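You operate a simulated robot arm through the tools that you are given. There is no shell and no other tool.

Carry out the task below with a simulated robot arm. There is one attempt and no reset: what you move stays moved.

JOB
Prove the spur socket sound with the socket tester.
Fine: switch it off first; on only to see the green lamp light; off again before the tester comes out; the tester ends in the black plug holder; the other switch stays as it is.

Only the result counts: the job must be done as asked and must still hold three seconds after the hand-in. Knocking over, shifting, dropping, spilling or breaking anything else fails it.

ROBOT AND FRAMES
A 6-joint arm with a two-finger gripper, fixed in place. Base frame: the origin is on the floor under the middle of its stand, x ahead of it, y to its left, z up. Readings come in mm, rad, newtons and seconds.
It reaches about 1572 mm from its shoulder. Its first joint turns from -2.897 to 2.897 rad. Payload 2.45 kg.
The tool frame sits at the grasp point between the pads (the TCP): z along the fingers, y along the line on which they close. The tips reach 20 mm beyond it. The gripper opens to 140 mm; its body begins 168 mm behind the TCP.
Orientation is that of the tool frame in the base frame, as a unit quaternion [x, y, z, w]. With the fingers straight down and closing along the base's y, the tool's x points along the base's -x, its y along +y and its z along -z.

CONTROLS
- The arm moves only by the tool step_arm. Its argument "series" is a list of rows, each an object (a shift or turn left out is 0, a gripper value left out holds the last) with "translation": the shift along the base's x, y, z in mm, a list of three; "rotation": the turn, a rotation vector about the base's x, y, z in rad, a list of three; "grip": the closure, from 0 (fully open) to 1 (shut). In form: [{"translation": [tx, ty, tz], "rotation": [wx, wy, wz], "grip": grip}, ...]. A call has 1 to 20 rows; each row shifts and turns the commanded pose from where the row before left it. A row lasts 0.2 s, in which the tool goes at most 50 mm and 0.15 rad; a call with a longer step from one row to the next is refused whole, and so is a gripper value outside its range. A pose out of reach is approached as far as the arm can. The call stops where the force on the tool passes 40 N (or 10 N more than at its start, if that is more) or the arm is blocked; 0.2 s more then pass. The fingers move at their own pace (about 45 mm/s each) and stop on an object; they squeeze with about 29 N. The grip force told is the motor's: it shows also when the fingers shut on nothing. Time passes only in rows, and 0.2 s behind the last, so rows that do not move let the fingers close. The reply holds the time, the measured pose of the TCP, the force on the tool along the base axes, the opening and the grip force, in the units named above and with some noise, with the torque about the TCP (base axes, N m) and any sound that the robot's microphone picked up.
- Cameras (640 x 400 px; columns grow to the right, rows downward): "scene" is fixed at [38.7, -491.2, 1319]; the picture's right is [0.44, -0.90, 0.00], its down [-0.27, -0.13, -0.95] and it looks along [0.86, 0.42, -0.30] (base axes); focal length 367 px, centre (320, 200). "wrist" rides on the gripper at [78, 11, -209] in the tool frame; the picture's right is [-0.14, 0.99, 0.00], its down [-0.92, -0.13, -0.37] and it looks along [-0.37, -0.05, 0.93] (tool axes); focal length 280 px, centre (320, 200). There is no depth. A picture from a camera that has moved, and an enlarged one, comes with that camera's place and axes in the base frame and with its lens. The place of the scene camera against the robot may be out by one fixed shift of up to 18 mm in any direction.
- capture(camera): a new picture of that camera. The clock stands still meanwhile.
- zoom(camera, box): a new picture of the part [left, top, right, bottom] of that camera's present view, enlarged. The clock stands still meanwhile.
- job_done(): hands the job in; it is judged then, once.

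Nothing tells you positions but the pictures and the camera data. Unless the task says otherwise, let go and move clear before handing in.

The tools are called as name(argument=value, ...) on one line, values as JSON. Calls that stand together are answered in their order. step_arm: Moves the arm, as the interface text tells. Its arguments: {"type":"object","properties":{"series":{"type":"array"}},"required":["series"]} The other tools are called the same way: capture (camera) takes a picture; zoom (camera, box) takes an enlarged picture of a part of a camera's view; job_done () hands the job in.

At the start:

```text
t: 0.0
tcp_pos: [806.7, -127.1, 1177.8]
tool_rot: [0.0, 1.0, 0.0, 0.0]
wrist_force: [0.0, -0.7, 0.5]
wrist_torque: [0.03, 0.01, -0.01]
opening: 140.2
grip_force: 0.0
```

scene: 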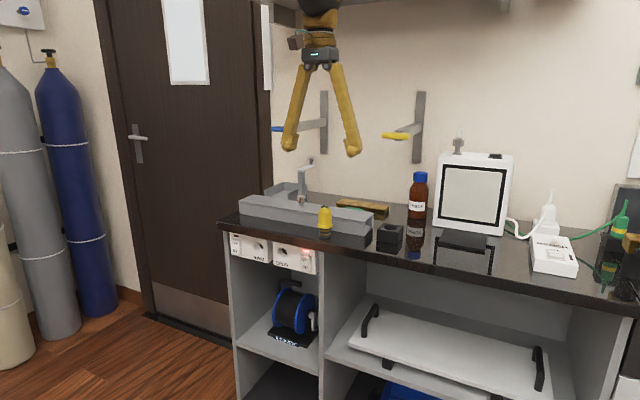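
wrist: 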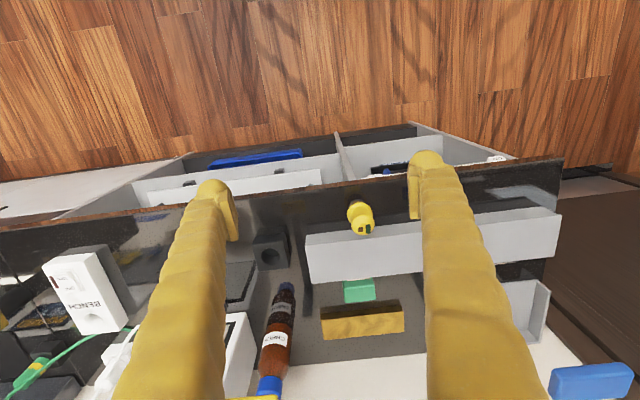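

I see a bench with a yellow tester, a black holder, socket plates under the bench edge, and a "BENCH" socket strip to the right. I'll zoom in on details before moving.

zoom(camera="scene", box=[220, 220, 340, 290])

zoom(camera="scene", box=[300, 180, 440, 270])

zoom(camera="scene", box=[490, 180, 640, 300])

zoom(camera="wrist", box=[230, 180, 420, 300])

zoom(camera="wrist", box=[0, 220, 180, 400])

```text
5.33 times, centred on (280, 255) of scene
camera zoom: at [38.7, -491.2, 1319.0], right [0.44, -0.9, 0.0], down [-0.27, -0.13, -0.95], along [0.86, 0.42, -0.3], focal length 1959 px, centre (533, -93)
```

zoom: 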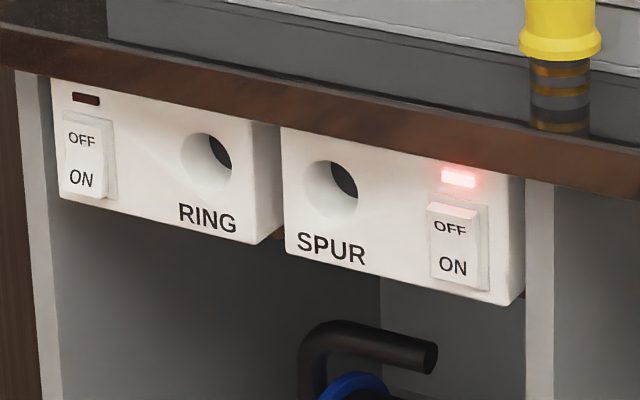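

```text
4.44 times, centred on (370, 225) of scene
camera zoom: at [38.7, -491.2, 1319.0], right [0.44, -0.9, 0.0], down [-0.27, -0.13, -0.95], along [0.86, 0.42, -0.3], focal length 1632 px, centre (98, 89)
```

zoom: 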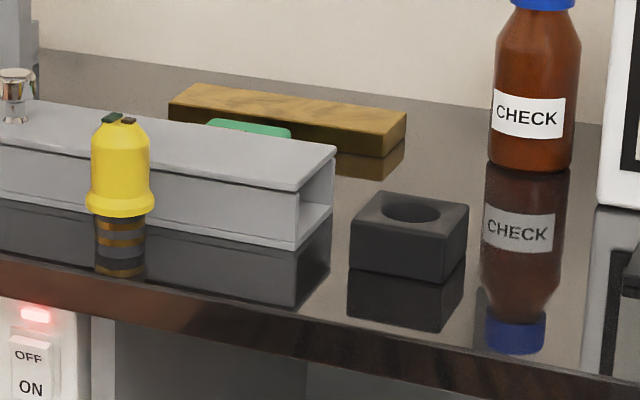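

```text
3.33 times, centred on (565, 240) of scene
camera zoom: at [38.7, -491.2, 1319.0], right [0.44, -0.9, 0.0], down [-0.27, -0.13, -0.95], along [0.86, 0.42, -0.3], focal length 1224 px, centre (-497, 67)
```

zoom: 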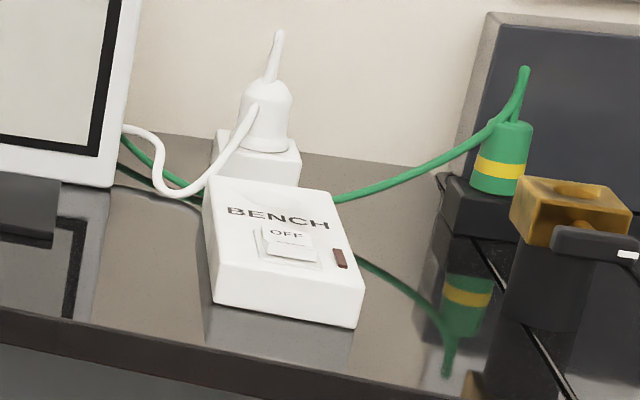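

```text
3.33 times, centred on (325, 240) of wrist
camera zoom: at [729.2, -116.3, 1388.0], right [0.14, 0.99, 0.0], down [0.92, -0.13, 0.37], along [0.37, -0.05, -0.93], focal length 935 px, centre (303, 67)
```

zoom: 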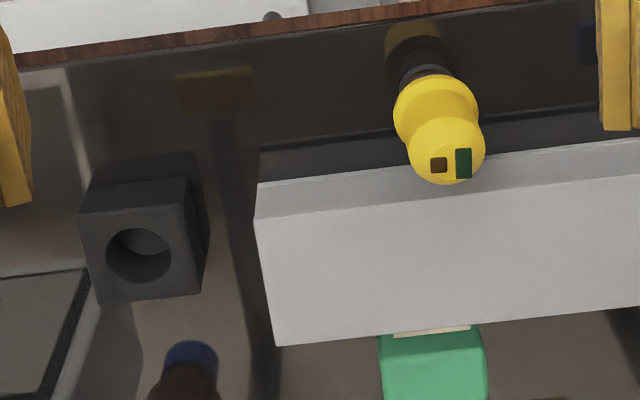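

```text
2.22 times, centred on (90, 310) of wrist
camera zoom: at [729.2, -116.3, 1388.0], right [0.14, 0.99, 0.0], down [0.92, -0.13, 0.37], along [0.37, -0.05, -0.93], focal length 623 px, centre (831, -44)
```

zoom: 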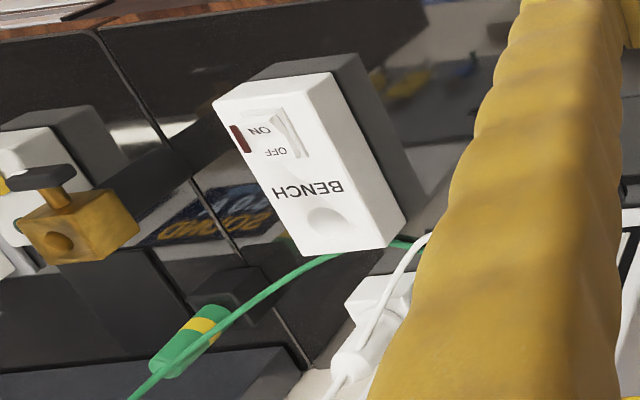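

The spur switch (right plate) looks ON with its red lamp lit, the tester stands on its pin near the bench front, and the black holder block is to its right. I'll swing the gripper to point forward and back off from the bench so I can look at the socket plates head-on.

step_arm(series=[{"translation": [-12, 9, -12], "rotation": [0, -0.1428, 0]}, {"translation": [-12, 9, -12], "rotation": [0, -0.1428, 0]}, {"translation": [-12, 9, -12], "rotation": [0, -0.1428, 0]}, {"translation": [-12, 9, -12], "rotation": [0, -0.1428, 0]}, {"translation": [-12, 9, -12], "rotation": [0, -0.1428, 0]}, {"translation": [-12, 9, -12], "rotation": [0, -0.1428, 0]}, {"translation": [-12, 9, -12], "rotation": [0, -0.1428, 0]}, {"translation": [-12, 9, -12], "rotation": [0, -0.1428, 0]}, {"translation": [-12, 9, -12], "rotation": [0, -0.1428, 0]}, {"translation": [-12, 9, -12], "rotation": [0, -0.1428, 0]}, {"translation": [-12, 9, -12], "rotation": [0, -0.1428, 0]}])

capture(camera="scene")

capture(camera="wrist")

```text
t: 2.4
tcp_pos: [760.6, -44.2, 1094.4]
tool_rot: [-0.034, 0.744, 0.036, 0.666]
wrist_force: [-0.1, -5.3, 0.3]
wrist_torque: [0.09, 0.12, 0.9]
opening: 140.2
grip_force: 0.0
out of reach, approached as far as the arm can: row 6, 7, 10, 11
```

```text
taken
```

scene: 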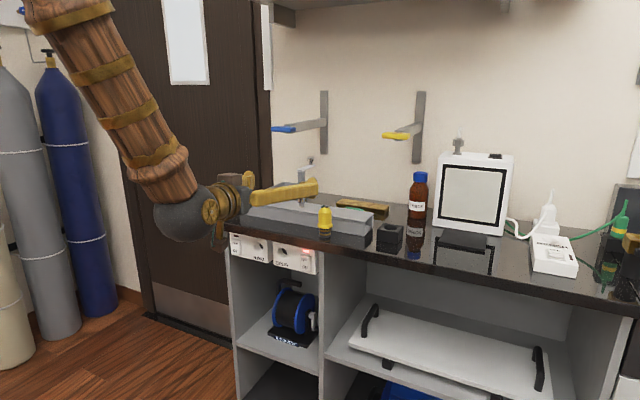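

```text
taken
camera wrist: at [543.8, -53.4, 1042.4], right [-0.08, 0.99, 0.15], down [-0.25, -0.16, 0.95], along [0.97, 0.04, 0.26], focal length 280 px, centre (320, 200)
```

wrist: 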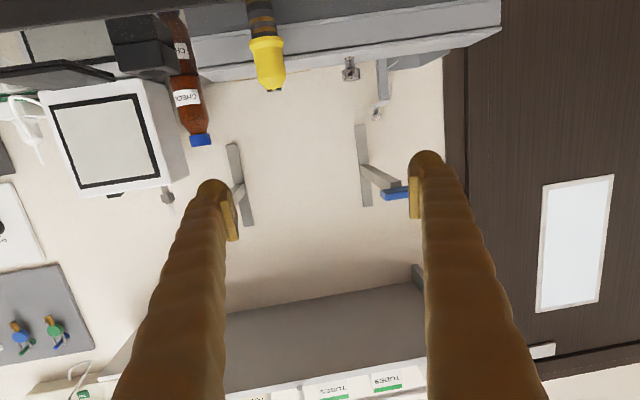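

The arm couldn't quite reach that pose close in; the gripper is now nearly horizontal at about (761,-44,1094). I'll lower it in front of the bench and see how it follows.

step_arm(series=[{"translation": [0, 0, -30]}, {"translation": [0, 0, -30]}, {"translation": [0, 0, -30]}, {"translation": [0, 0, -30]}])

```text
t: 3.4
tcp_pos: [782.8, -74.8, 1028.8]
tool_rot: [0.0, 0.747, 0.04, 0.663]
wrist_force: [-0.1, 0.8, 0.0]
wrist_torque: [-0.02, -0.03, -0.02]
opening: 140.0
grip_force: 0.0
out of reach, approached as far as the arm can: row 1, 2, 3, 4
```

step_arm(series=[{"translation": [25, 0, 0]}, {"translation": [25, 0, 0]}])

```text
t: 4.0
tcp_pos: [832.6, -73.6, 1030.9]
tool_rot: [-0.003, 0.747, 0.043, 0.663]
wrist_force: [0.4, -1.0, 0.4]
wrist_torque: [0.02, -0.01, 0.0]
opening: 139.9
grip_force: 0.1
```

Commands are relative to the measured pose, so I can work from there. I'll lower the gripper in front of the bench edge while levelling the orientation.

step_arm(series=[{"translation": [-8, 8, -30], "rotation": [-0.01, -0.02, -0.011]}, {"translation": [-4, 8, -30], "rotation": [-0.01, -0.02, -0.011]}, {"translation": [0, 8, -30], "rotation": [-0.01, -0.02, -0.011]}, {"translation": [0, 8, -30], "rotation": [-0.01, -0.02, -0.011]}, {"translation": [0, 8, -30], "rotation": [-0.01, -0.02, -0.011]}, {"translation": [0, 8, -30], "rotation": [-0.007, -0.019, -0.01]}])

capture(camera="scene")

capture(camera="wrist")

```text
t: 5.4
tcp_pos: [845.4, -102.8, 909.4]
tool_rot: [0.027, 0.715, 0.06, 0.696]
wrist_force: [0.3, -1.1, -0.5]
wrist_torque: [0.01, -0.04, 0.01]
opening: 139.8
grip_force: 0.1
out of reach, approached as far as the arm can: row 1, 2, 3, 4, 5, 6
```

```text
taken
```

scene: 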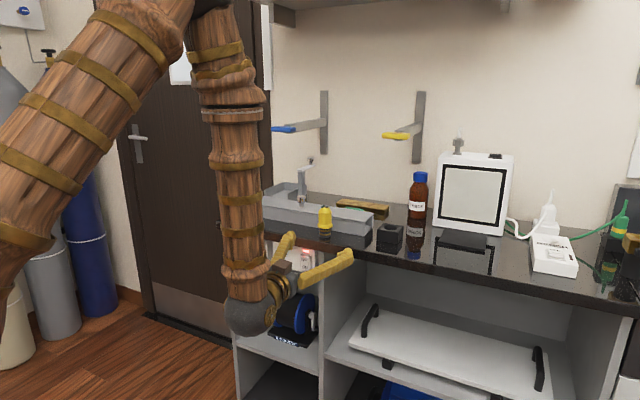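

```text
taken
camera wrist: at [633.4, -93.4, 839.4], right [-0.04, 0.96, 0.26], down [-0.33, -0.26, 0.91], along [0.94, -0.05, 0.33], focal length 280 px, centre (320, 200)
```

wrist: 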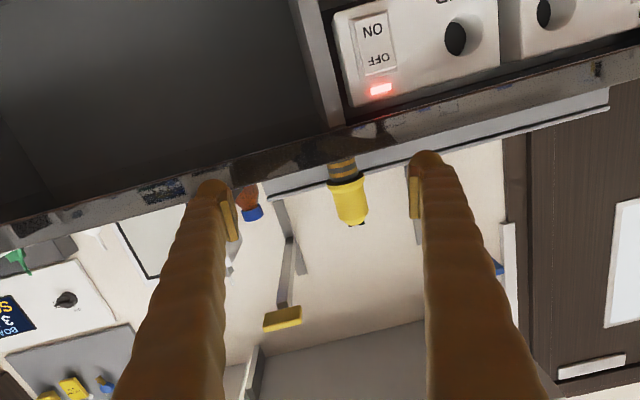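

The arm folds too tightly for a fully horizontal hand here, so I plan to work with the hand tilted about 45°. First I'll zoom into this view of the spur plate to measure it.

zoom(camera="wrist", box=[310, 0, 640, 200])

zoom(camera="scene", box=[220, 200, 400, 310])

```text
1.94 times, centred on (475, 100) of wrist
camera zoom: at [633.4, -93.4, 839.4], right [-0.04, 0.96, 0.26], down [-0.33, -0.26, 0.91], along [0.94, -0.05, 0.33], focal length 544 px, centre (19, 394)
```

zoom: 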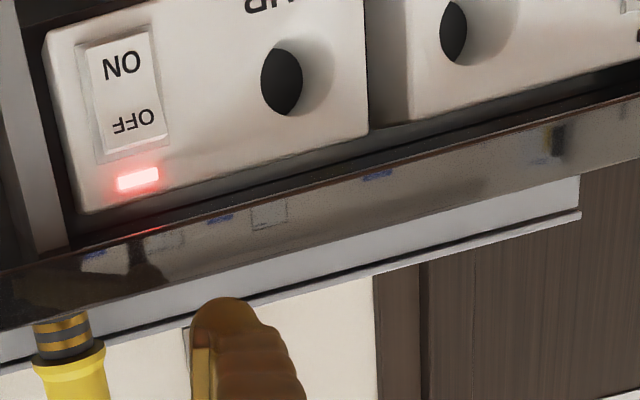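

```text
3.56 times, centred on (310, 255) of scene
camera zoom: at [38.7, -491.2, 1319.0], right [0.44, -0.9, 0.0], down [-0.27, -0.13, -0.95], along [0.86, 0.42, -0.3], focal length 1306 px, centre (356, 4)
```

zoom: 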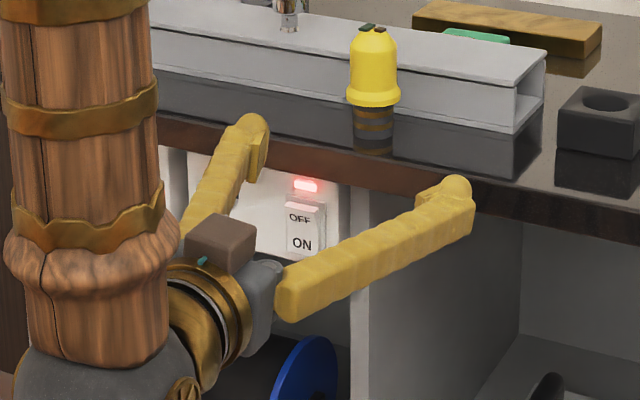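

Measured so far: plate face is about x≈922, recessed under a bench edge at x≈903; switch around y≈-20, hole around y≈57, z≈825. Next I tilt the hand to 45° down-forward and back away for a clean look at the plate.

step_arm(series=[{"translation": [-10, 10, 2], "rotation": [-0.0168, 0.0946, 0.0005]}, {"translation": [-10, 10, 2], "rotation": [-0.0168, 0.0946, 0.0005]}, {"translation": [-10, 10, 2], "rotation": [-0.0168, 0.0946, 0.0005]}, {"translation": [-10, 10, 2], "rotation": [-0.0168, 0.0946, 0.0005]}, {"translation": [-10, 10, 0], "rotation": [-0.0168, 0.0946, 0.0005]}, {"translation": [-10, 10, 0], "rotation": [-0.0168, 0.0946, 0.0005]}, {"translation": [-10, 10, 0], "rotation": [-0.0168, 0.0946, 0.0005]}, {"translation": [-10, 10, 0], "rotation": [-0.0168, 0.0946, 0.0005], "grip": 1.0}, {"grip": 1.0}, {"grip": 1.0}, {"grip": 1.0}, {"grip": 1.0}])

capture(camera="scene")

capture(camera="wrist")

```text
t: 8.0
tcp_pos: [766.4, -58.7, 926.9]
tool_rot: [-0.008, 0.923, -0.006, 0.384]
wrist_force: [0.8, -0.1, -0.2]
wrist_torque: [0.02, -0.03, -0.01]
opening: 33.5
grip_force: 0.0
out of reach, approached as far as the arm can: row 1, 2, 3, 4, 5, 8
```

```text
taken
```

scene: 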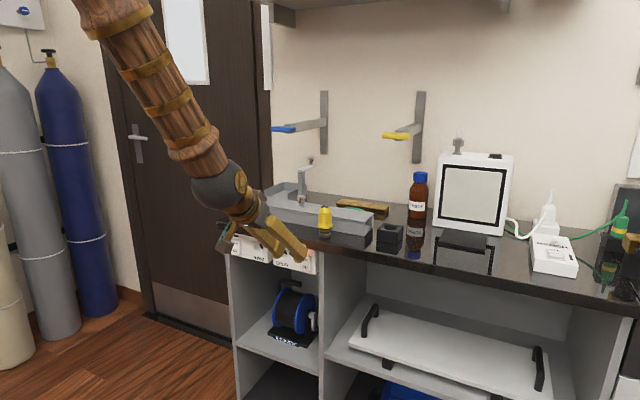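

```text
taken
camera wrist: at [562.7, -49.0, 1019.2], right [0.09, 0.99, 0.08], down [0.39, -0.11, 0.91], along [0.92, -0.05, -0.4], focal length 280 px, centre (320, 200)
```

wrist: 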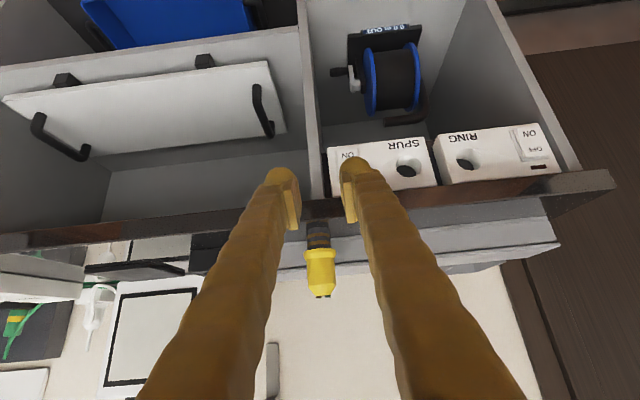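

zoom(camera="wrist", box=[310, 110, 570, 270])

zoom(camera="wrist", box=[240, 180, 400, 300])

zoom(camera="scene", box=[190, 160, 350, 270])

```text
2.46 times, centred on (440, 190) of wrist
camera zoom: at [562.7, -49.0, 1019.2], right [0.09, 0.99, 0.08], down [0.39, -0.11, 0.91], along [0.92, -0.05, -0.4], focal length 690 px, centre (25, 225)
```

zoom: 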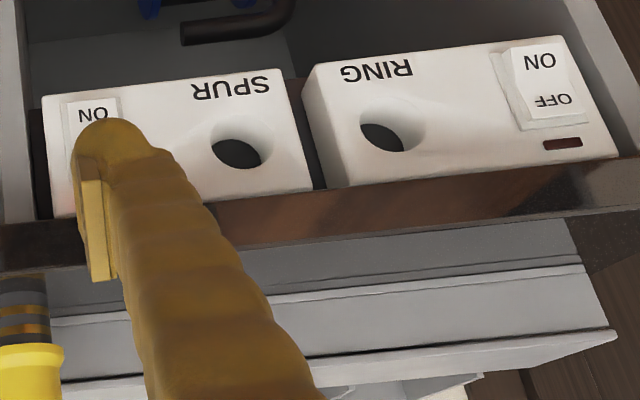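

```text
3.33 times, centred on (320, 240) of wrist
camera zoom: at [562.7, -49.0, 1019.2], right [0.09, 0.99, 0.08], down [0.39, -0.11, 0.91], along [0.92, -0.05, -0.4], focal length 935 px, centre (320, 67)
```

zoom: 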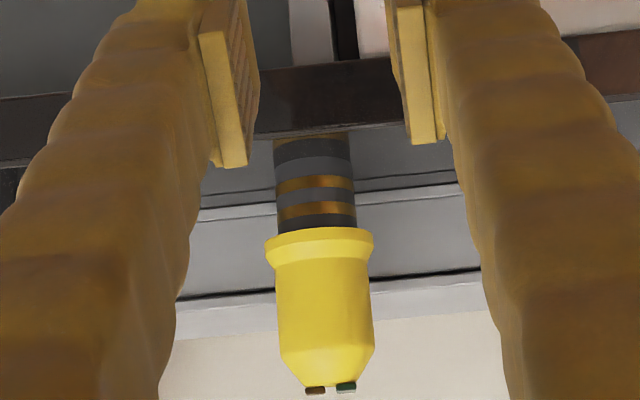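

```text
3.64 times, centred on (270, 215) of scene
camera zoom: at [38.7, -491.2, 1319.0], right [0.44, -0.9, 0.0], down [-0.27, -0.13, -0.95], along [0.86, 0.42, -0.3], focal length 1336 px, centre (502, 146)
```

zoom: 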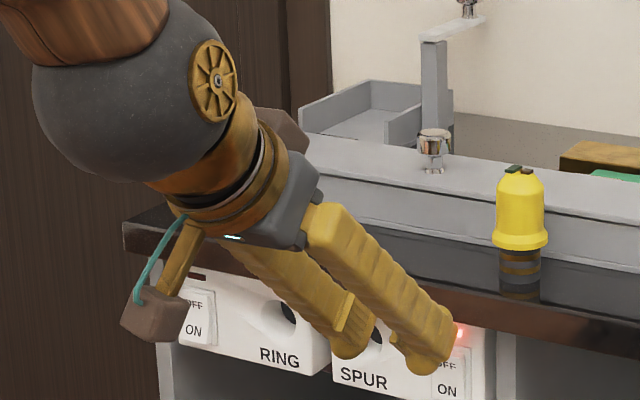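

zoom(camera="scene", box=[305, 195, 345, 250])

zoom(camera="wrist", box=[295, 205, 345, 300])

```text
7.27 times, centred on (325, 222) of scene
camera zoom: at [38.7, -491.2, 1319.0], right [0.44, -0.9, 0.0], down [-0.27, -0.13, -0.95], along [0.86, 0.42, -0.3], focal length 2671 px, centre (284, 36)
```

zoom: 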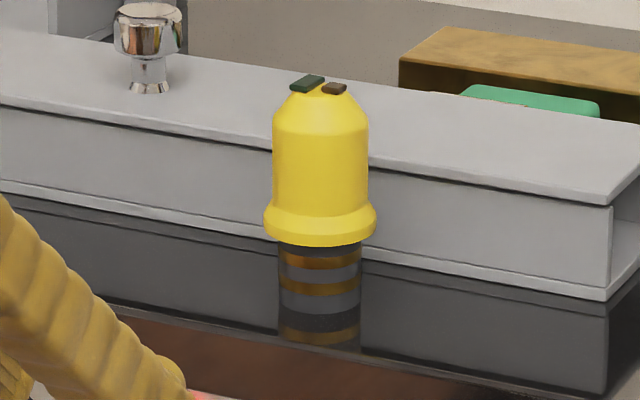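

```text
4.21 times, centred on (320, 252) of wrist
camera zoom: at [562.7, -49.0, 1019.2], right [0.09, 0.99, 0.08], down [0.39, -0.11, 0.91], along [0.92, -0.05, -0.4], focal length 1181 px, centre (320, -21)
```

zoom: 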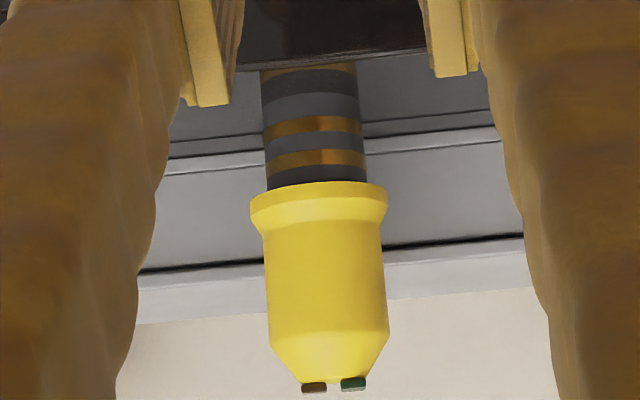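

The tester's axis is near (950,-75) standing on the bench at z≈896, with a pin of about 31 mm diameter. I'll move the closed hand to the right side of the spur plate to get a clear look at the switch and hole.

step_arm(series=[{"translation": [10, -20, -10], "grip": 1.0}, {"translation": [10, -20, -10], "grip": 1.0}, {"translation": [10, -20, -10], "grip": 1.0}, {"translation": [0, -10, -10], "grip": 1.0}])

capture(camera="wrist")

zoom(camera="scene", box=[200, 160, 380, 290])

```text
t: 9.0
tcp_pos: [793.9, -129.0, 886.0]
tool_rot: [-0.008, 0.924, -0.007, 0.383]
wrist_force: [0.3, -0.2, -0.1]
wrist_torque: [0.06, 0.04, 0.0]
opening: 0.0
grip_force: 29.3
```

```text
taken
camera wrist: at [590.0, -118.6, 978.0], right [0.09, 0.99, 0.08], down [0.39, -0.11, 0.92], along [0.92, -0.05, -0.39], focal length 280 px, centre (320, 200)
```

wrist: 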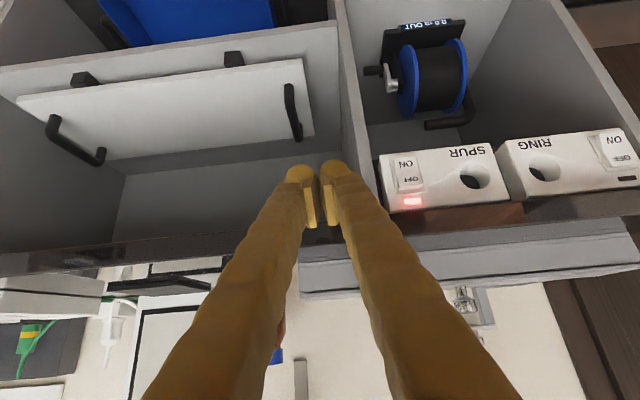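

```text
3.08 times, centred on (290, 225) of scene
camera zoom: at [38.7, -491.2, 1319.0], right [0.44, -0.9, 0.0], down [-0.27, -0.13, -0.95], along [0.86, 0.42, -0.3], focal length 1130 px, centre (412, 123)
```

zoom: 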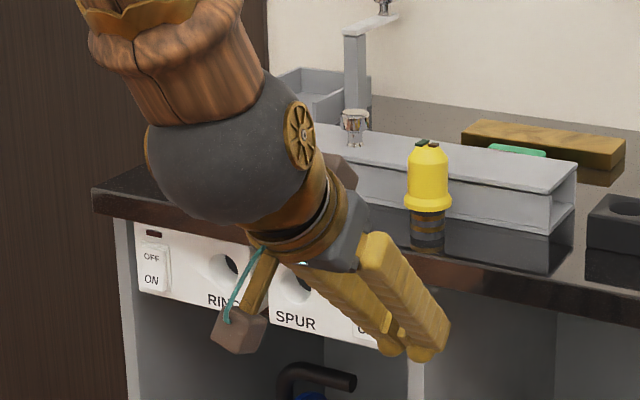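

zoom(camera="wrist", box=[270, 140, 370, 240])

zoom(camera="wrist", box=[360, 110, 560, 240])

```text
4.00 times, centred on (320, 190) of wrist
camera zoom: at [590.0, -118.6, 978.0], right [0.09, 0.99, 0.08], down [0.39, -0.11, 0.92], along [0.92, -0.05, -0.39], focal length 1122 px, centre (320, 240)
```

zoom: 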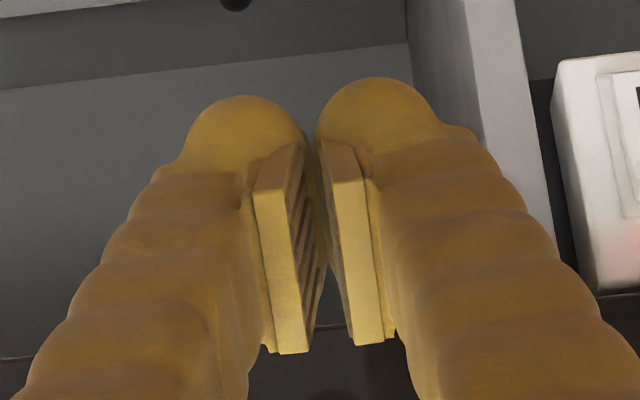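

```text
3.08 times, centred on (460, 175) of wrist
camera zoom: at [590.0, -118.6, 978.0], right [0.09, 0.99, 0.08], down [0.39, -0.11, 0.92], along [0.92, -0.05, -0.39], focal length 863 px, centre (-111, 277)
```

zoom: 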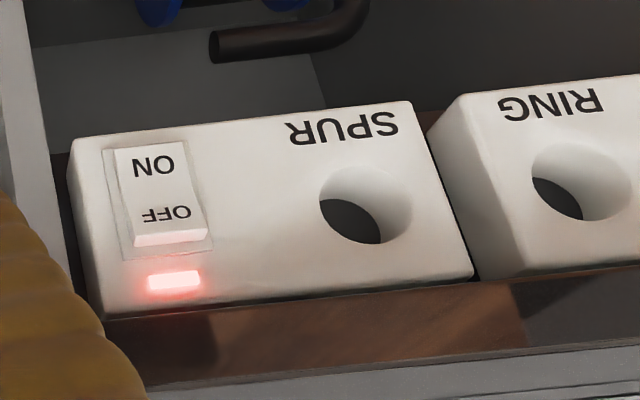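

Triangulation from two wrist views agrees well: plate face x≈929, rocker centred at y≈-19.5 spanning z≈785–834 (OFF at top), hole centre ≈(929, 65, 825), bench edge x≈900, z 873–898. I'll bring the closed fingertips in front of the OFF half of the spur rocker.

step_arm(series=[{"translation": [0, 27, 0], "grip": 1.0}, {"translation": [0, 27, 0], "grip": 1.0}, {"translation": [0, 27, 0], "grip": 1.0}, {"translation": [0, 28, 0], "grip": 1.0}, {"translation": [22, 0, -18], "grip": 1.0}, {"translation": [22, 0, -18], "grip": 1.0}, {"translation": [22, 0, -18], "grip": 1.0}])

capture(camera="wrist")

zoom(camera="scene", box=[210, 190, 350, 290])

```text
t: 10.6
tcp_pos: [858.3, -91.1, 829.5]
tool_rot: [-0.011, 0.923, -0.005, 0.385]
wrist_force: [-0.8, -0.2, 0.1]
wrist_torque: [0.01, 0.01, -0.02]
opening: 0.3
grip_force: 29.1
out of reach, approached as far as the arm can: row 2, 3, 4, 5, 6, 7
```

```text
taken
camera wrist: at [654.7, -82.4, 922.5], right [0.08, 0.99, 0.08], down [0.39, -0.1, 0.92], along [0.92, -0.04, -0.39], focal length 280 px, centre (320, 200)
```

wrist: 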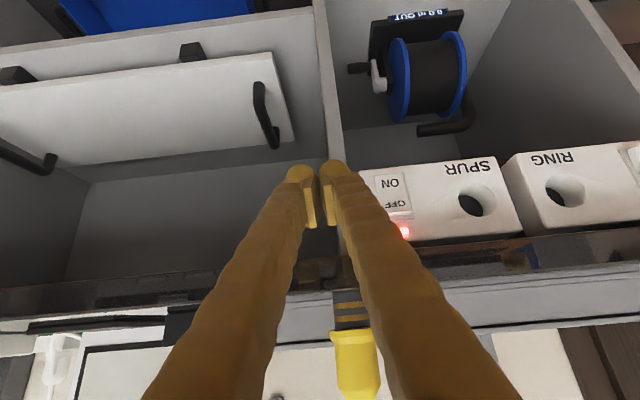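

```text
4.00 times, centred on (280, 240) of scene
camera zoom: at [38.7, -491.2, 1319.0], right [0.44, -0.9, 0.0], down [-0.27, -0.13, -0.95], along [0.86, 0.42, -0.3], focal length 1469 px, centre (480, 40)
```

zoom: 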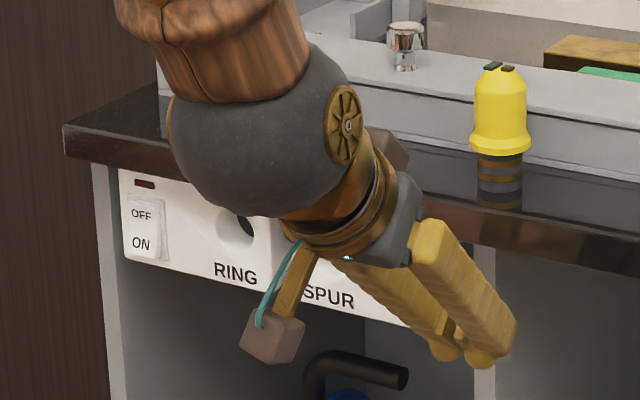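

The arm stuck at y≈-91: the wrist looks to be on an awkward branch (forearm roll near its limit). I'll back off, point the hand straight down again to unwind it, centre it on y≈0, and then pitch up within the arm's own plane.

step_arm(series=[{"translation": [0, -20, 0], "grip": 1.0}, {"translation": [0, -20, 0], "grip": 1.0}, {"translation": [-20, 0, 30], "grip": 1.0}, {"translation": [-20, 0, 30], "grip": 1.0}, {"translation": [-20, 0, 30], "grip": 1.0}, {"translation": [0, 0, 25], "rotation": [0, 0.098, 0], "grip": 1.0}, {"translation": [0, 0, 25], "rotation": [0, 0.098, 0], "grip": 1.0}, {"translation": [0, 0, 25], "rotation": [0, 0.098, 0], "grip": 1.0}, {"translation": [0, 0, 25], "rotation": [0, 0.098, 0], "grip": 1.0}, {"translation": [0, 0, 25], "rotation": [0, 0.098, 0], "grip": 1.0}, {"translation": [0, 0, 25], "rotation": [0, 0.098, 0], "grip": 1.0}, {"translation": [0, 0, 25], "rotation": [0, 0.098, 0], "grip": 1.0}, {"translation": [0, 0, 25], "rotation": [0, 0.098, 0], "grip": 1.0}])

capture(camera="scene")

```text
t: 13.4
tcp_pos: [799.5, -121.5, 1103.9]
tool_rot: [-0.009, 1.0, 0.005, 0.027]
wrist_force: [0.3, 0.6, 0.3]
wrist_torque: [0.0, 0.02, -0.01]
opening: 0.0
grip_force: 29.7
out of reach, approached as far as the arm can: row 7, 8
```

```text
taken
```

scene: 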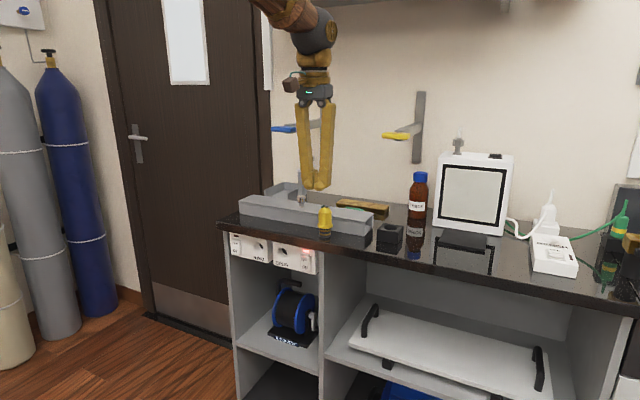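

Unwound successfully; hand points down again. Now to y≈0 with the hand squared, then pitch forward in the arm's plane.

step_arm(series=[{"translation": [0, 25, 0], "rotation": [-0.002, 0.011, -0.004], "grip": 1.0}, {"translation": [0, 25, 0], "rotation": [-0.002, 0.011, -0.004], "grip": 1.0}, {"translation": [0, 25, 0], "rotation": [-0.002, 0.011, -0.004], "grip": 1.0}, {"translation": [0, 25, 0], "rotation": [-0.002, 0.011, -0.004], "grip": 1.0}, {"translation": [0, 21.5, 0], "rotation": [-0.002, 0.01, -0.002], "grip": 1.0}])

```text
t: 14.6
tcp_pos: [800.8, 0.9, 1102.2]
tool_rot: [-0.002, 1.0, 0.001, 0.001]
wrist_force: [-0.5, -0.1, 0.7]
wrist_torque: [0.03, 0.0, 0.01]
opening: 0.0
grip_force: 29.1
```

step_arm(series=[{"translation": [0, 0, -10], "rotation": [0, -0.0982, 0], "grip": 1.0}, {"translation": [0, 0, -10], "rotation": [0, -0.0982, 0], "grip": 1.0}, {"translation": [0, 0, -10], "rotation": [0, -0.0982, 0], "grip": 1.0}, {"translation": [0, 0, -10], "rotation": [0, -0.0982, 0], "grip": 1.0}, {"translation": [0, 0, -10], "rotation": [0, -0.0982, 0], "grip": 1.0}, {"translation": [0, 0, -10], "rotation": [0, -0.0982, 0], "grip": 1.0}, {"translation": [0, 0, -10], "rotation": [0, -0.0982, 0], "grip": 1.0}, {"translation": [0, 0, -10], "rotation": [0, -0.0982, 0], "grip": 1.0}])

capture(camera="scene")

```text
t: 16.4
tcp_pos: [799.9, 2.8, 1024.3]
tool_rot: [-0.001, 0.923, 0.0, 0.385]
wrist_force: [-0.4, -0.6, 0.5]
wrist_torque: [-0.04, -0.02, -0.04]
opening: 0.0
grip_force: 29.2
```

```text
taken
```

scene: 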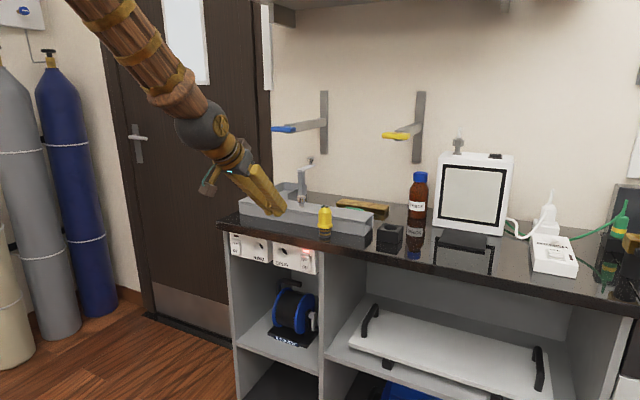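

That worked with no reach complaint. Now I'll lower in the same plane towards the plate's height, still short of the bench edge.

step_arm(series=[{"translation": [5, -0.5, -25], "grip": 1.0}, {"translation": [5, -0.5, -25], "grip": 1.0}, {"translation": [5, -0.5, -25], "grip": 1.0}, {"translation": [5, -0.5, -25], "grip": 1.0}, {"translation": [5, -0.5, -25], "grip": 1.0}, {"translation": [5, -0.5, -25], "grip": 1.0}])

```text
t: 17.8
tcp_pos: [829.5, -1.0, 872.6]
tool_rot: [-0.002, 0.923, 0.0, 0.384]
wrist_force: [0.3, -0.3, 0.1]
wrist_torque: [0.0, 0.02, 0.04]
opening: 0.0
grip_force: 28.9
```

step_arm(series=[{"translation": [8, -6, -14], "grip": 1.0}, {"translation": [8, -6, -14], "grip": 1.0}, {"translation": [8, -6.5, -13], "grip": 1.0}])

capture(camera="wrist")

zoom(camera="wrist", box=[260, 120, 460, 250])

zoom(camera="scene", box=[210, 190, 350, 290])

```text
t: 18.6
tcp_pos: [853.2, -21.4, 831.3]
tool_rot: [-0.001, 0.924, -0.001, 0.384]
wrist_force: [0.2, 0.4, 0.9]
wrist_torque: [-0.04, 0.01, 0.0]
opening: 0.1
grip_force: 29.0
```

```text
taken
camera wrist: at [650.3, -11.2, 924.4], right [0.09, 0.99, 0.1], down [0.39, -0.13, 0.91], along [0.92, -0.05, -0.4], focal length 280 px, centre (320, 200)
```

wrist: 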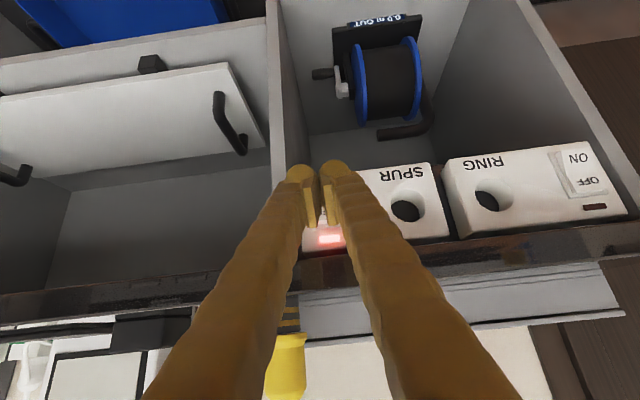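

```text
3.08 times, centred on (360, 185) of wrist
camera zoom: at [650.3, -11.2, 924.4], right [0.09, 0.99, 0.1], down [0.39, -0.13, 0.91], along [0.92, -0.05, -0.4], focal length 863 px, centre (197, 246)
```

zoom: 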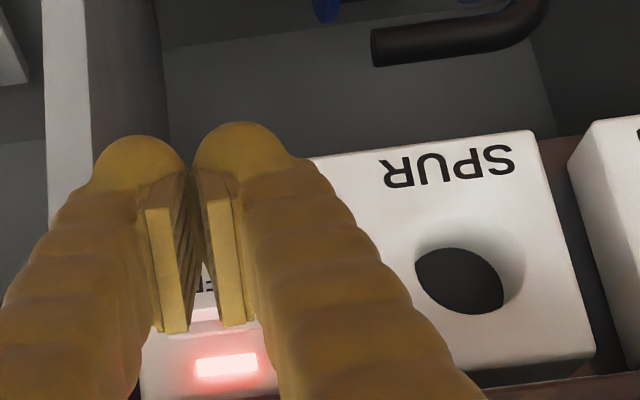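

```text
4.00 times, centred on (280, 240) of scene
camera zoom: at [38.7, -491.2, 1319.0], right [0.44, -0.9, 0.0], down [-0.27, -0.13, -0.95], along [0.86, 0.42, -0.3], focal length 1469 px, centre (480, 40)
```

zoom: 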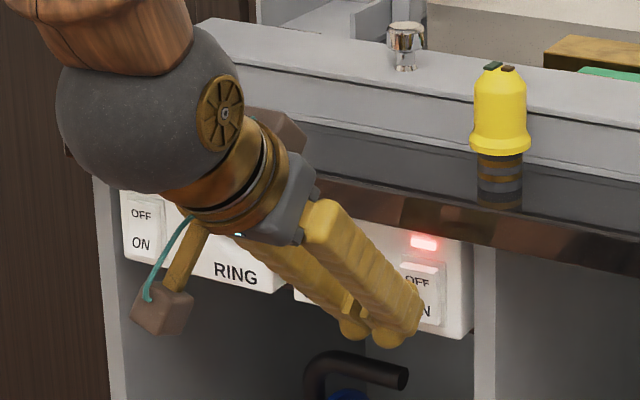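

The fingertips are aligned in front of the OFF half of the spur rocker. I'll advance gently and feel for contact.

step_arm(series=[{"translation": [10, 0.5, 0], "grip": 1.0}, {"translation": [10, 0.5, 0], "grip": 1.0}, {"translation": [10, 0.5, 0], "grip": 1.0}, {"translation": [6, 0, 0], "grip": 1.0}])

zoom(camera="scene", box=[210, 190, 350, 290])

zoom(camera="wrist", box=[260, 120, 460, 250])

```text
t: 19.6
tcp_pos: [888.9, -18.7, 830.8]
tool_rot: [0.0, 0.924, -0.001, 0.384]
wrist_force: [0.5, -0.2, -0.3]
wrist_torque: [-0.03, 0.01, 0.02]
opening: 0.1
grip_force: 29.3
```

```text
4.00 times, centred on (280, 240) of scene
camera zoom: at [38.7, -491.2, 1319.0], right [0.44, -0.9, 0.0], down [-0.27, -0.13, -0.95], along [0.86, 0.42, -0.3], focal length 1469 px, centre (480, 40)
```

zoom: 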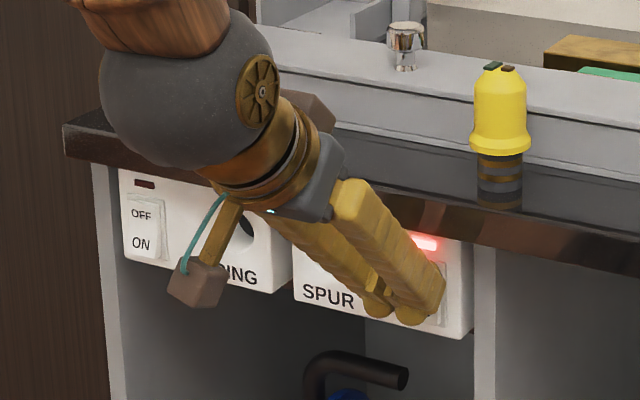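

```text
3.08 times, centred on (360, 185) of wrist
camera zoom: at [685.9, -9.7, 924.5], right [0.09, 0.99, 0.1], down [0.39, -0.13, 0.91], along [0.92, -0.05, -0.4], focal length 863 px, centre (197, 246)
```

zoom: 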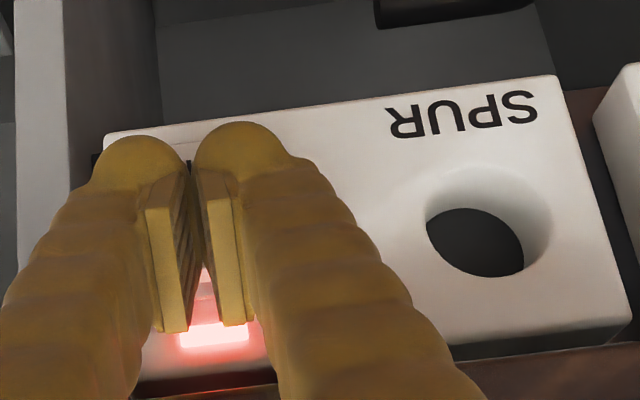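

step_arm(series=[{"translation": [3, 0, 0], "grip": 1.0}, {"translation": [3, 0, 0], "grip": 1.0}])

```text
t: 20.2
tcp_pos: [895.4, -18.6, 831.1]
tool_rot: [-0.001, 0.924, -0.001, 0.383]
wrist_force: [0.2, 0.0, 0.0]
wrist_torque: [0.02, -0.01, -0.02]
opening: 0.1
grip_force: 29.4
```

step_arm(series=[{"translation": [3, 0, 0], "grip": 1.0}, {"translation": [3, 0, 0], "grip": 1.0}])

```text
t: 20.8
tcp_pos: [898.0, -19.8, 831.5]
tool_rot: [-0.002, 0.924, 0.001, 0.382]
wrist_force: [-15.7, 1.4, 8.0]
wrist_torque: [0.03, -0.21, 0.03]
opening: 6.0
grip_force: 29.1
stopped in row 2: the force on the tool passed its limit at 46 N (the readings are from after the stop); the commanded pose is now the measured one
```

zoom(camera="scene", box=[250, 210, 350, 280])

zoom(camera="wrist", box=[260, 120, 460, 250])

```text
5.71 times, centred on (300, 245) of scene
camera zoom: at [38.7, -491.2, 1319.0], right [0.44, -0.9, 0.0], down [-0.27, -0.13, -0.95], along [0.86, 0.42, -0.3], focal length 2099 px, centre (434, -57)
```

zoom: 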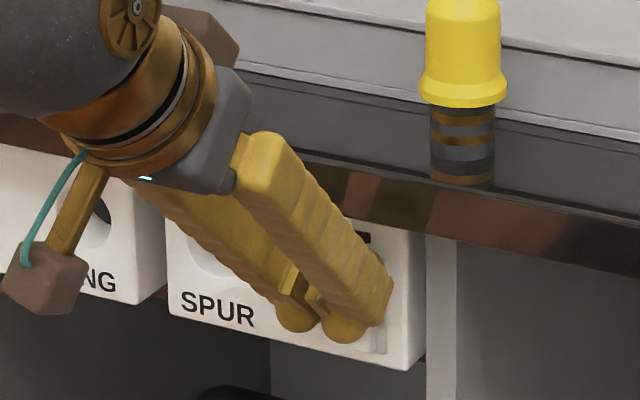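

```text
3.08 times, centred on (360, 185) of wrist
camera zoom: at [695.1, -9.6, 925.3], right [0.09, 0.99, 0.1], down [0.39, -0.13, 0.91], along [0.92, -0.05, -0.4], focal length 863 px, centre (197, 246)
```

zoom: 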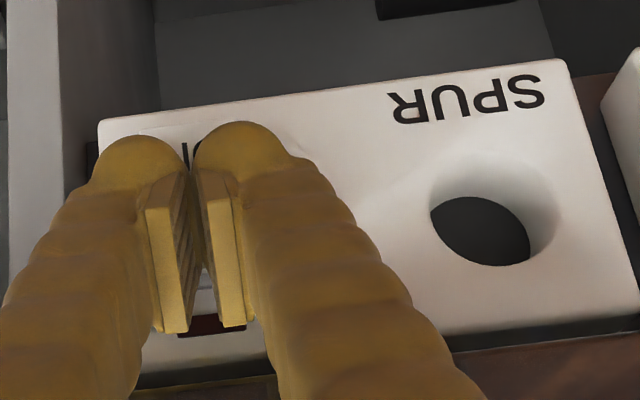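

The spur lamp went dark: the switch is now OFF. I'll back straight out and confirm.

step_arm(series=[{"translation": [-8, 0, 0], "grip": 1.0}, {"translation": [-15, 0, 0], "grip": 1.0}, {"translation": [-15, 0, 0], "grip": 1.0}, {"translation": [-15, 0, 0], "grip": 1.0}])

zoom(camera="scene", box=[250, 210, 350, 280])

zoom(camera="wrist", box=[260, 120, 460, 250])

```text
t: 21.8
tcp_pos: [845.8, -20.2, 830.8]
tool_rot: [-0.002, 0.924, 0.0, 0.382]
wrist_force: [-0.3, -1.0, 0.4]
wrist_torque: [0.0, 0.03, 0.0]
opening: 0.0
grip_force: 29.5
```

```text
5.71 times, centred on (300, 245) of scene
camera zoom: at [38.7, -491.2, 1319.0], right [0.44, -0.9, 0.0], down [-0.27, -0.13, -0.95], along [0.86, 0.42, -0.3], focal length 2099 px, centre (434, -57)
```

zoom: 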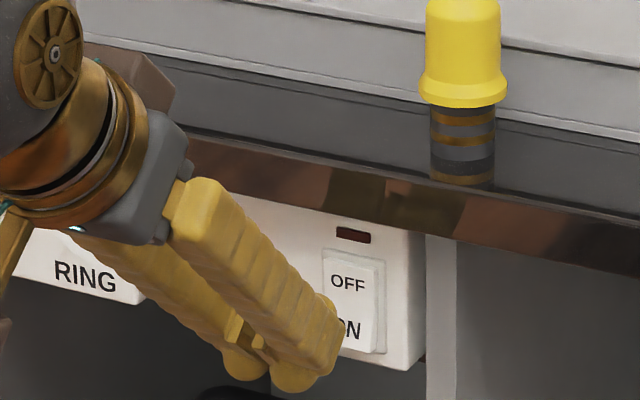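

```text
3.08 times, centred on (360, 185) of wrist
camera zoom: at [641.3, -10.9, 924.7], right [0.09, 0.99, 0.1], down [0.39, -0.13, 0.91], along [0.92, -0.05, -0.4], focal length 863 px, centre (197, 246)
```

zoom: 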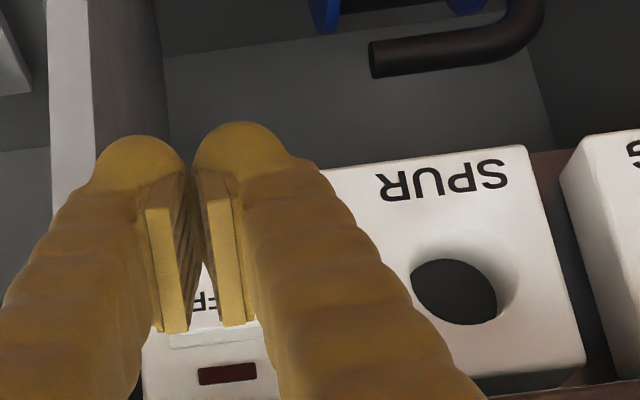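

Switch OFF confirmed (lamp dark, rocker flipped). Plan: roll the hand 180° about its own axis, grasp the tester at 45°, then roll back so the pin points straight at the hole. First I go up in the arm's plane and try the roll in free space, opening the gripper.

step_arm(series=[{"translation": [-8, 4, 28], "grip": 0.4}, {"translation": [-8, 4, 28], "grip": 0.4}, {"translation": [-8, 4, 28], "grip": 0.4}, {"translation": [-8, 4, 28], "grip": 0.4}, {"translation": [-8, 3, 28], "grip": 0.4}, {"translation": [-6, 1, 28], "grip": 0.4}])

capture(camera="scene")

```text
t: 23.2
tcp_pos: [797.6, -1.2, 999.6]
tool_rot: [-0.002, 0.924, 0.0, 0.381]
wrist_force: [0.4, 0.0, 0.4]
wrist_torque: [0.0, -0.03, 0.02]
opening: 84.4
grip_force: 0.1
```

```text
taken
```

scene: 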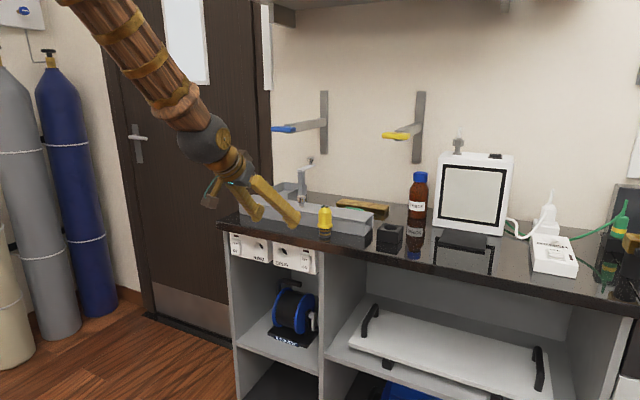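

The hand is back in free space. I'll go to hand-down (away from the wrist singularity) before trying the 180° roll.

step_arm(series=[{"translation": [2, 0, 13], "rotation": [0, 0.0988, 0], "grip": 0.4}, {"translation": [2, 0, 13], "rotation": [0, 0.0988, 0], "grip": 0.4}, {"translation": [2, 0, 13], "rotation": [0, 0.0988, 0], "grip": 0.4}, {"translation": [2, 0, 13], "rotation": [0, 0.0988, 0], "grip": 0.4}, {"translation": [2, 0, 13], "rotation": [0, 0.0988, 0], "grip": 0.4}, {"translation": [2, 0, 13], "rotation": [0, 0.0988, 0], "grip": 0.4}, {"translation": [2, 0, 13], "rotation": [0, 0.0988, 0], "grip": 0.4}, {"translation": [2, 0, 13], "rotation": [0, 0.0988, 0], "grip": 0.4}])

step_arm(series=[{"rotation": [0, 0, 0.149]}, {"rotation": [0, 0, 0.149]}, {"rotation": [0, 0, 0.149]}, {"rotation": [0, 0, 0.149]}, {"rotation": [0, 0, 0.149]}, {"rotation": [0, 0, 0.149]}, {"rotation": [0, 0, 0.149]}, {"rotation": [0, 0, 0.149]}, {"rotation": [0, 0, 0.149]}, {"rotation": [0, 0, 0.149]}])

```text
t: 25.0
tcp_pos: [817.4, 0.2, 1101.4]
tool_rot: [-0.002, 1.0, 0.001, -0.004]
wrist_force: [-0.2, 1.0, 0.1]
wrist_torque: [-0.03, -0.02, 0.02]
opening: 84.1
grip_force: 0.1
```

```text
t: 27.2
tcp_pos: [815.6, 1.3, 1103.4]
tool_rot: [-0.68, 0.733, -0.001, -0.003]
wrist_force: [-0.9, 0.3, 0.0]
wrist_torque: [-0.02, 0.0, 0.01]
opening: 83.6
grip_force: 0.1
```

The roll goes well so far; continuing to the full 180°.

step_arm(series=[{"rotation": [0, 0, 0.149]}, {"rotation": [0, 0, 0.149]}, {"rotation": [0, 0, 0.149]}, {"rotation": [0, 0, 0.149]}, {"rotation": [0, 0, 0.149]}, {"rotation": [0, 0, 0.149]}, {"rotation": [0, 0, 0.149]}, {"rotation": [0, 0, 0.149]}, {"rotation": [0, 0, 0.149]}, {"rotation": [0, 0, 0.149]}, {"rotation": [0, 0, 0.149]}])

capture(camera="wrist")

capture(camera="scene")

```text
t: 29.6
tcp_pos: [815.5, 7.6, 1102.9]
tool_rot: [0.998, -0.058, 0.003, 0.004]
wrist_force: [0.1, 0.0, -0.7]
wrist_torque: [0.02, 0.0, -0.03]
opening: 83.9
grip_force: 0.0
out of reach, approached as far as the arm can: row 11
```

```text
taken
camera wrist: at [890.7, -11.7, 1312.9], right [-0.25, -0.97, 0.01], down [-0.9, 0.24, 0.36], along [-0.35, 0.08, -0.93], focal length 280 px, centre (320, 200)
```

wrist: 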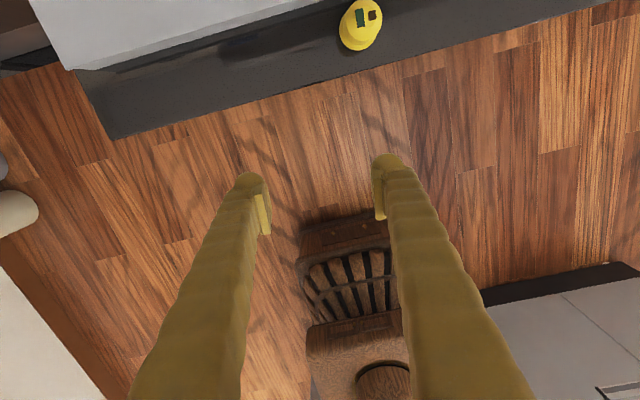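

```text
taken
```

scene: 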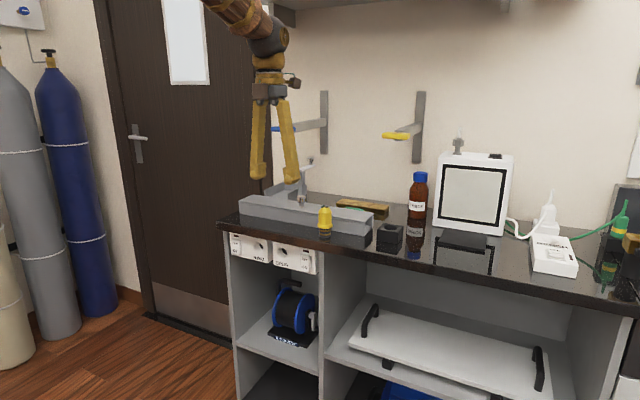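

The roll reaches about 173°, which is enough, since the tester is round and I can grasp it with the hand yawed slightly. I'll move to a pre-grasp above and in front of the tester with the hand pitched 60° down (30° lean), yawed about -13°.

step_arm(series=[{"translation": [10, -12, 0], "rotation": [0, 0, -0.055], "grip": 0.4}, {"translation": [10, -12, 0], "rotation": [0, 0, -0.055], "grip": 0.4}, {"translation": [15, -12, -15], "rotation": [-0.0295, -0.1275, 0], "grip": 0.4}, {"translation": [15, -12, -15], "rotation": [-0.0295, -0.1275, 0], "grip": 0.4}, {"translation": [15, -12, -15], "rotation": [-0.0295, -0.1275, 0], "grip": 0.4}, {"translation": [15, -12, -15], "rotation": [-0.0295, -0.1275, 0], "grip": 0.4}])

capture(camera="wrist")

capture(camera="scene")

```text
t: 31.0
tcp_pos: [897.2, -67.2, 1042.9]
tool_rot: [0.958, -0.11, 0.261, 0.034]
wrist_force: [0.1, -0.4, -0.8]
wrist_torque: [-0.03, -0.01, 0.03]
opening: 84.0
grip_force: 0.0
```

```text
taken
camera wrist: at [858.1, -67.7, 1264.1], right [-0.34, -0.94, -0.06], down [-0.93, 0.35, -0.15], along [0.16, 0.01, -0.99], focal length 280 px, centre (320, 200)
```

wrist: 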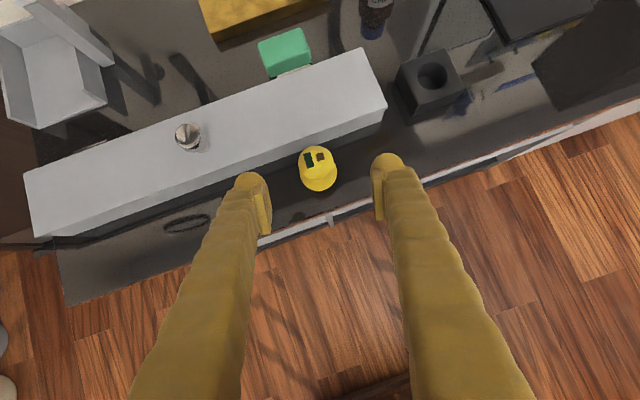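

```text
taken
```

scene: 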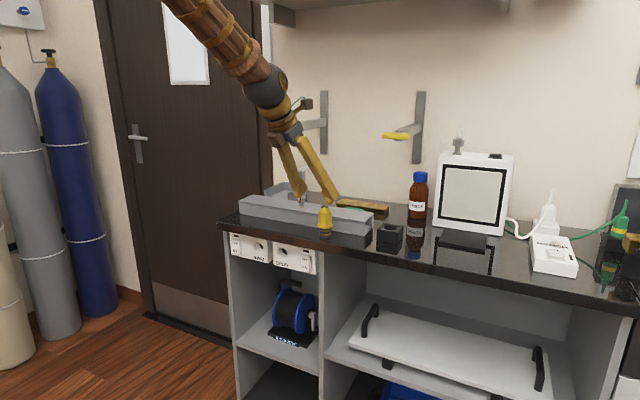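

zoom(camera="wrist", box=[270, 120, 370, 220])

zoom(camera="wrist", box=[380, 30, 500, 130])

```text
4.00 times, centred on (320, 170) of wrist
camera zoom: at [858.1, -67.7, 1264.1], right [-0.34, -0.94, -0.06], down [-0.93, 0.35, -0.15], along [0.16, 0.01, -0.99], focal length 1122 px, centre (320, 320)
```

zoom: 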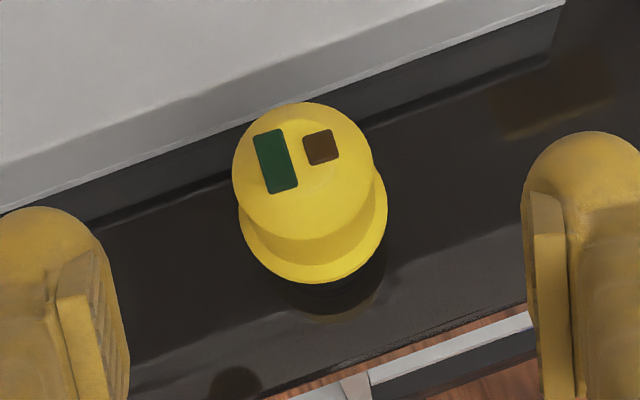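

```text
4.00 times, centred on (440, 80) of wrist
camera zoom: at [858.1, -67.7, 1264.1], right [-0.34, -0.94, -0.06], down [-0.93, 0.35, -0.15], along [0.16, 0.01, -0.99], focal length 1122 px, centre (-160, 680)
```

zoom: 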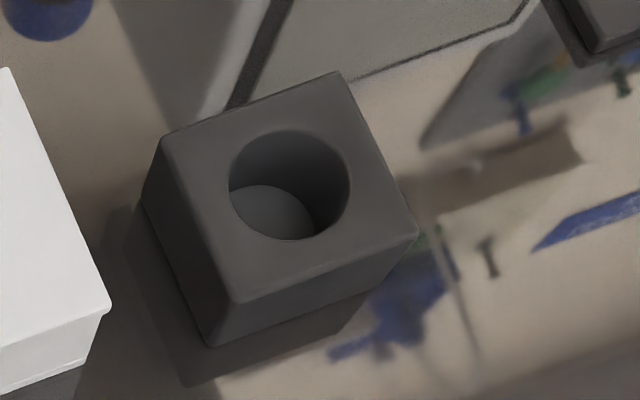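

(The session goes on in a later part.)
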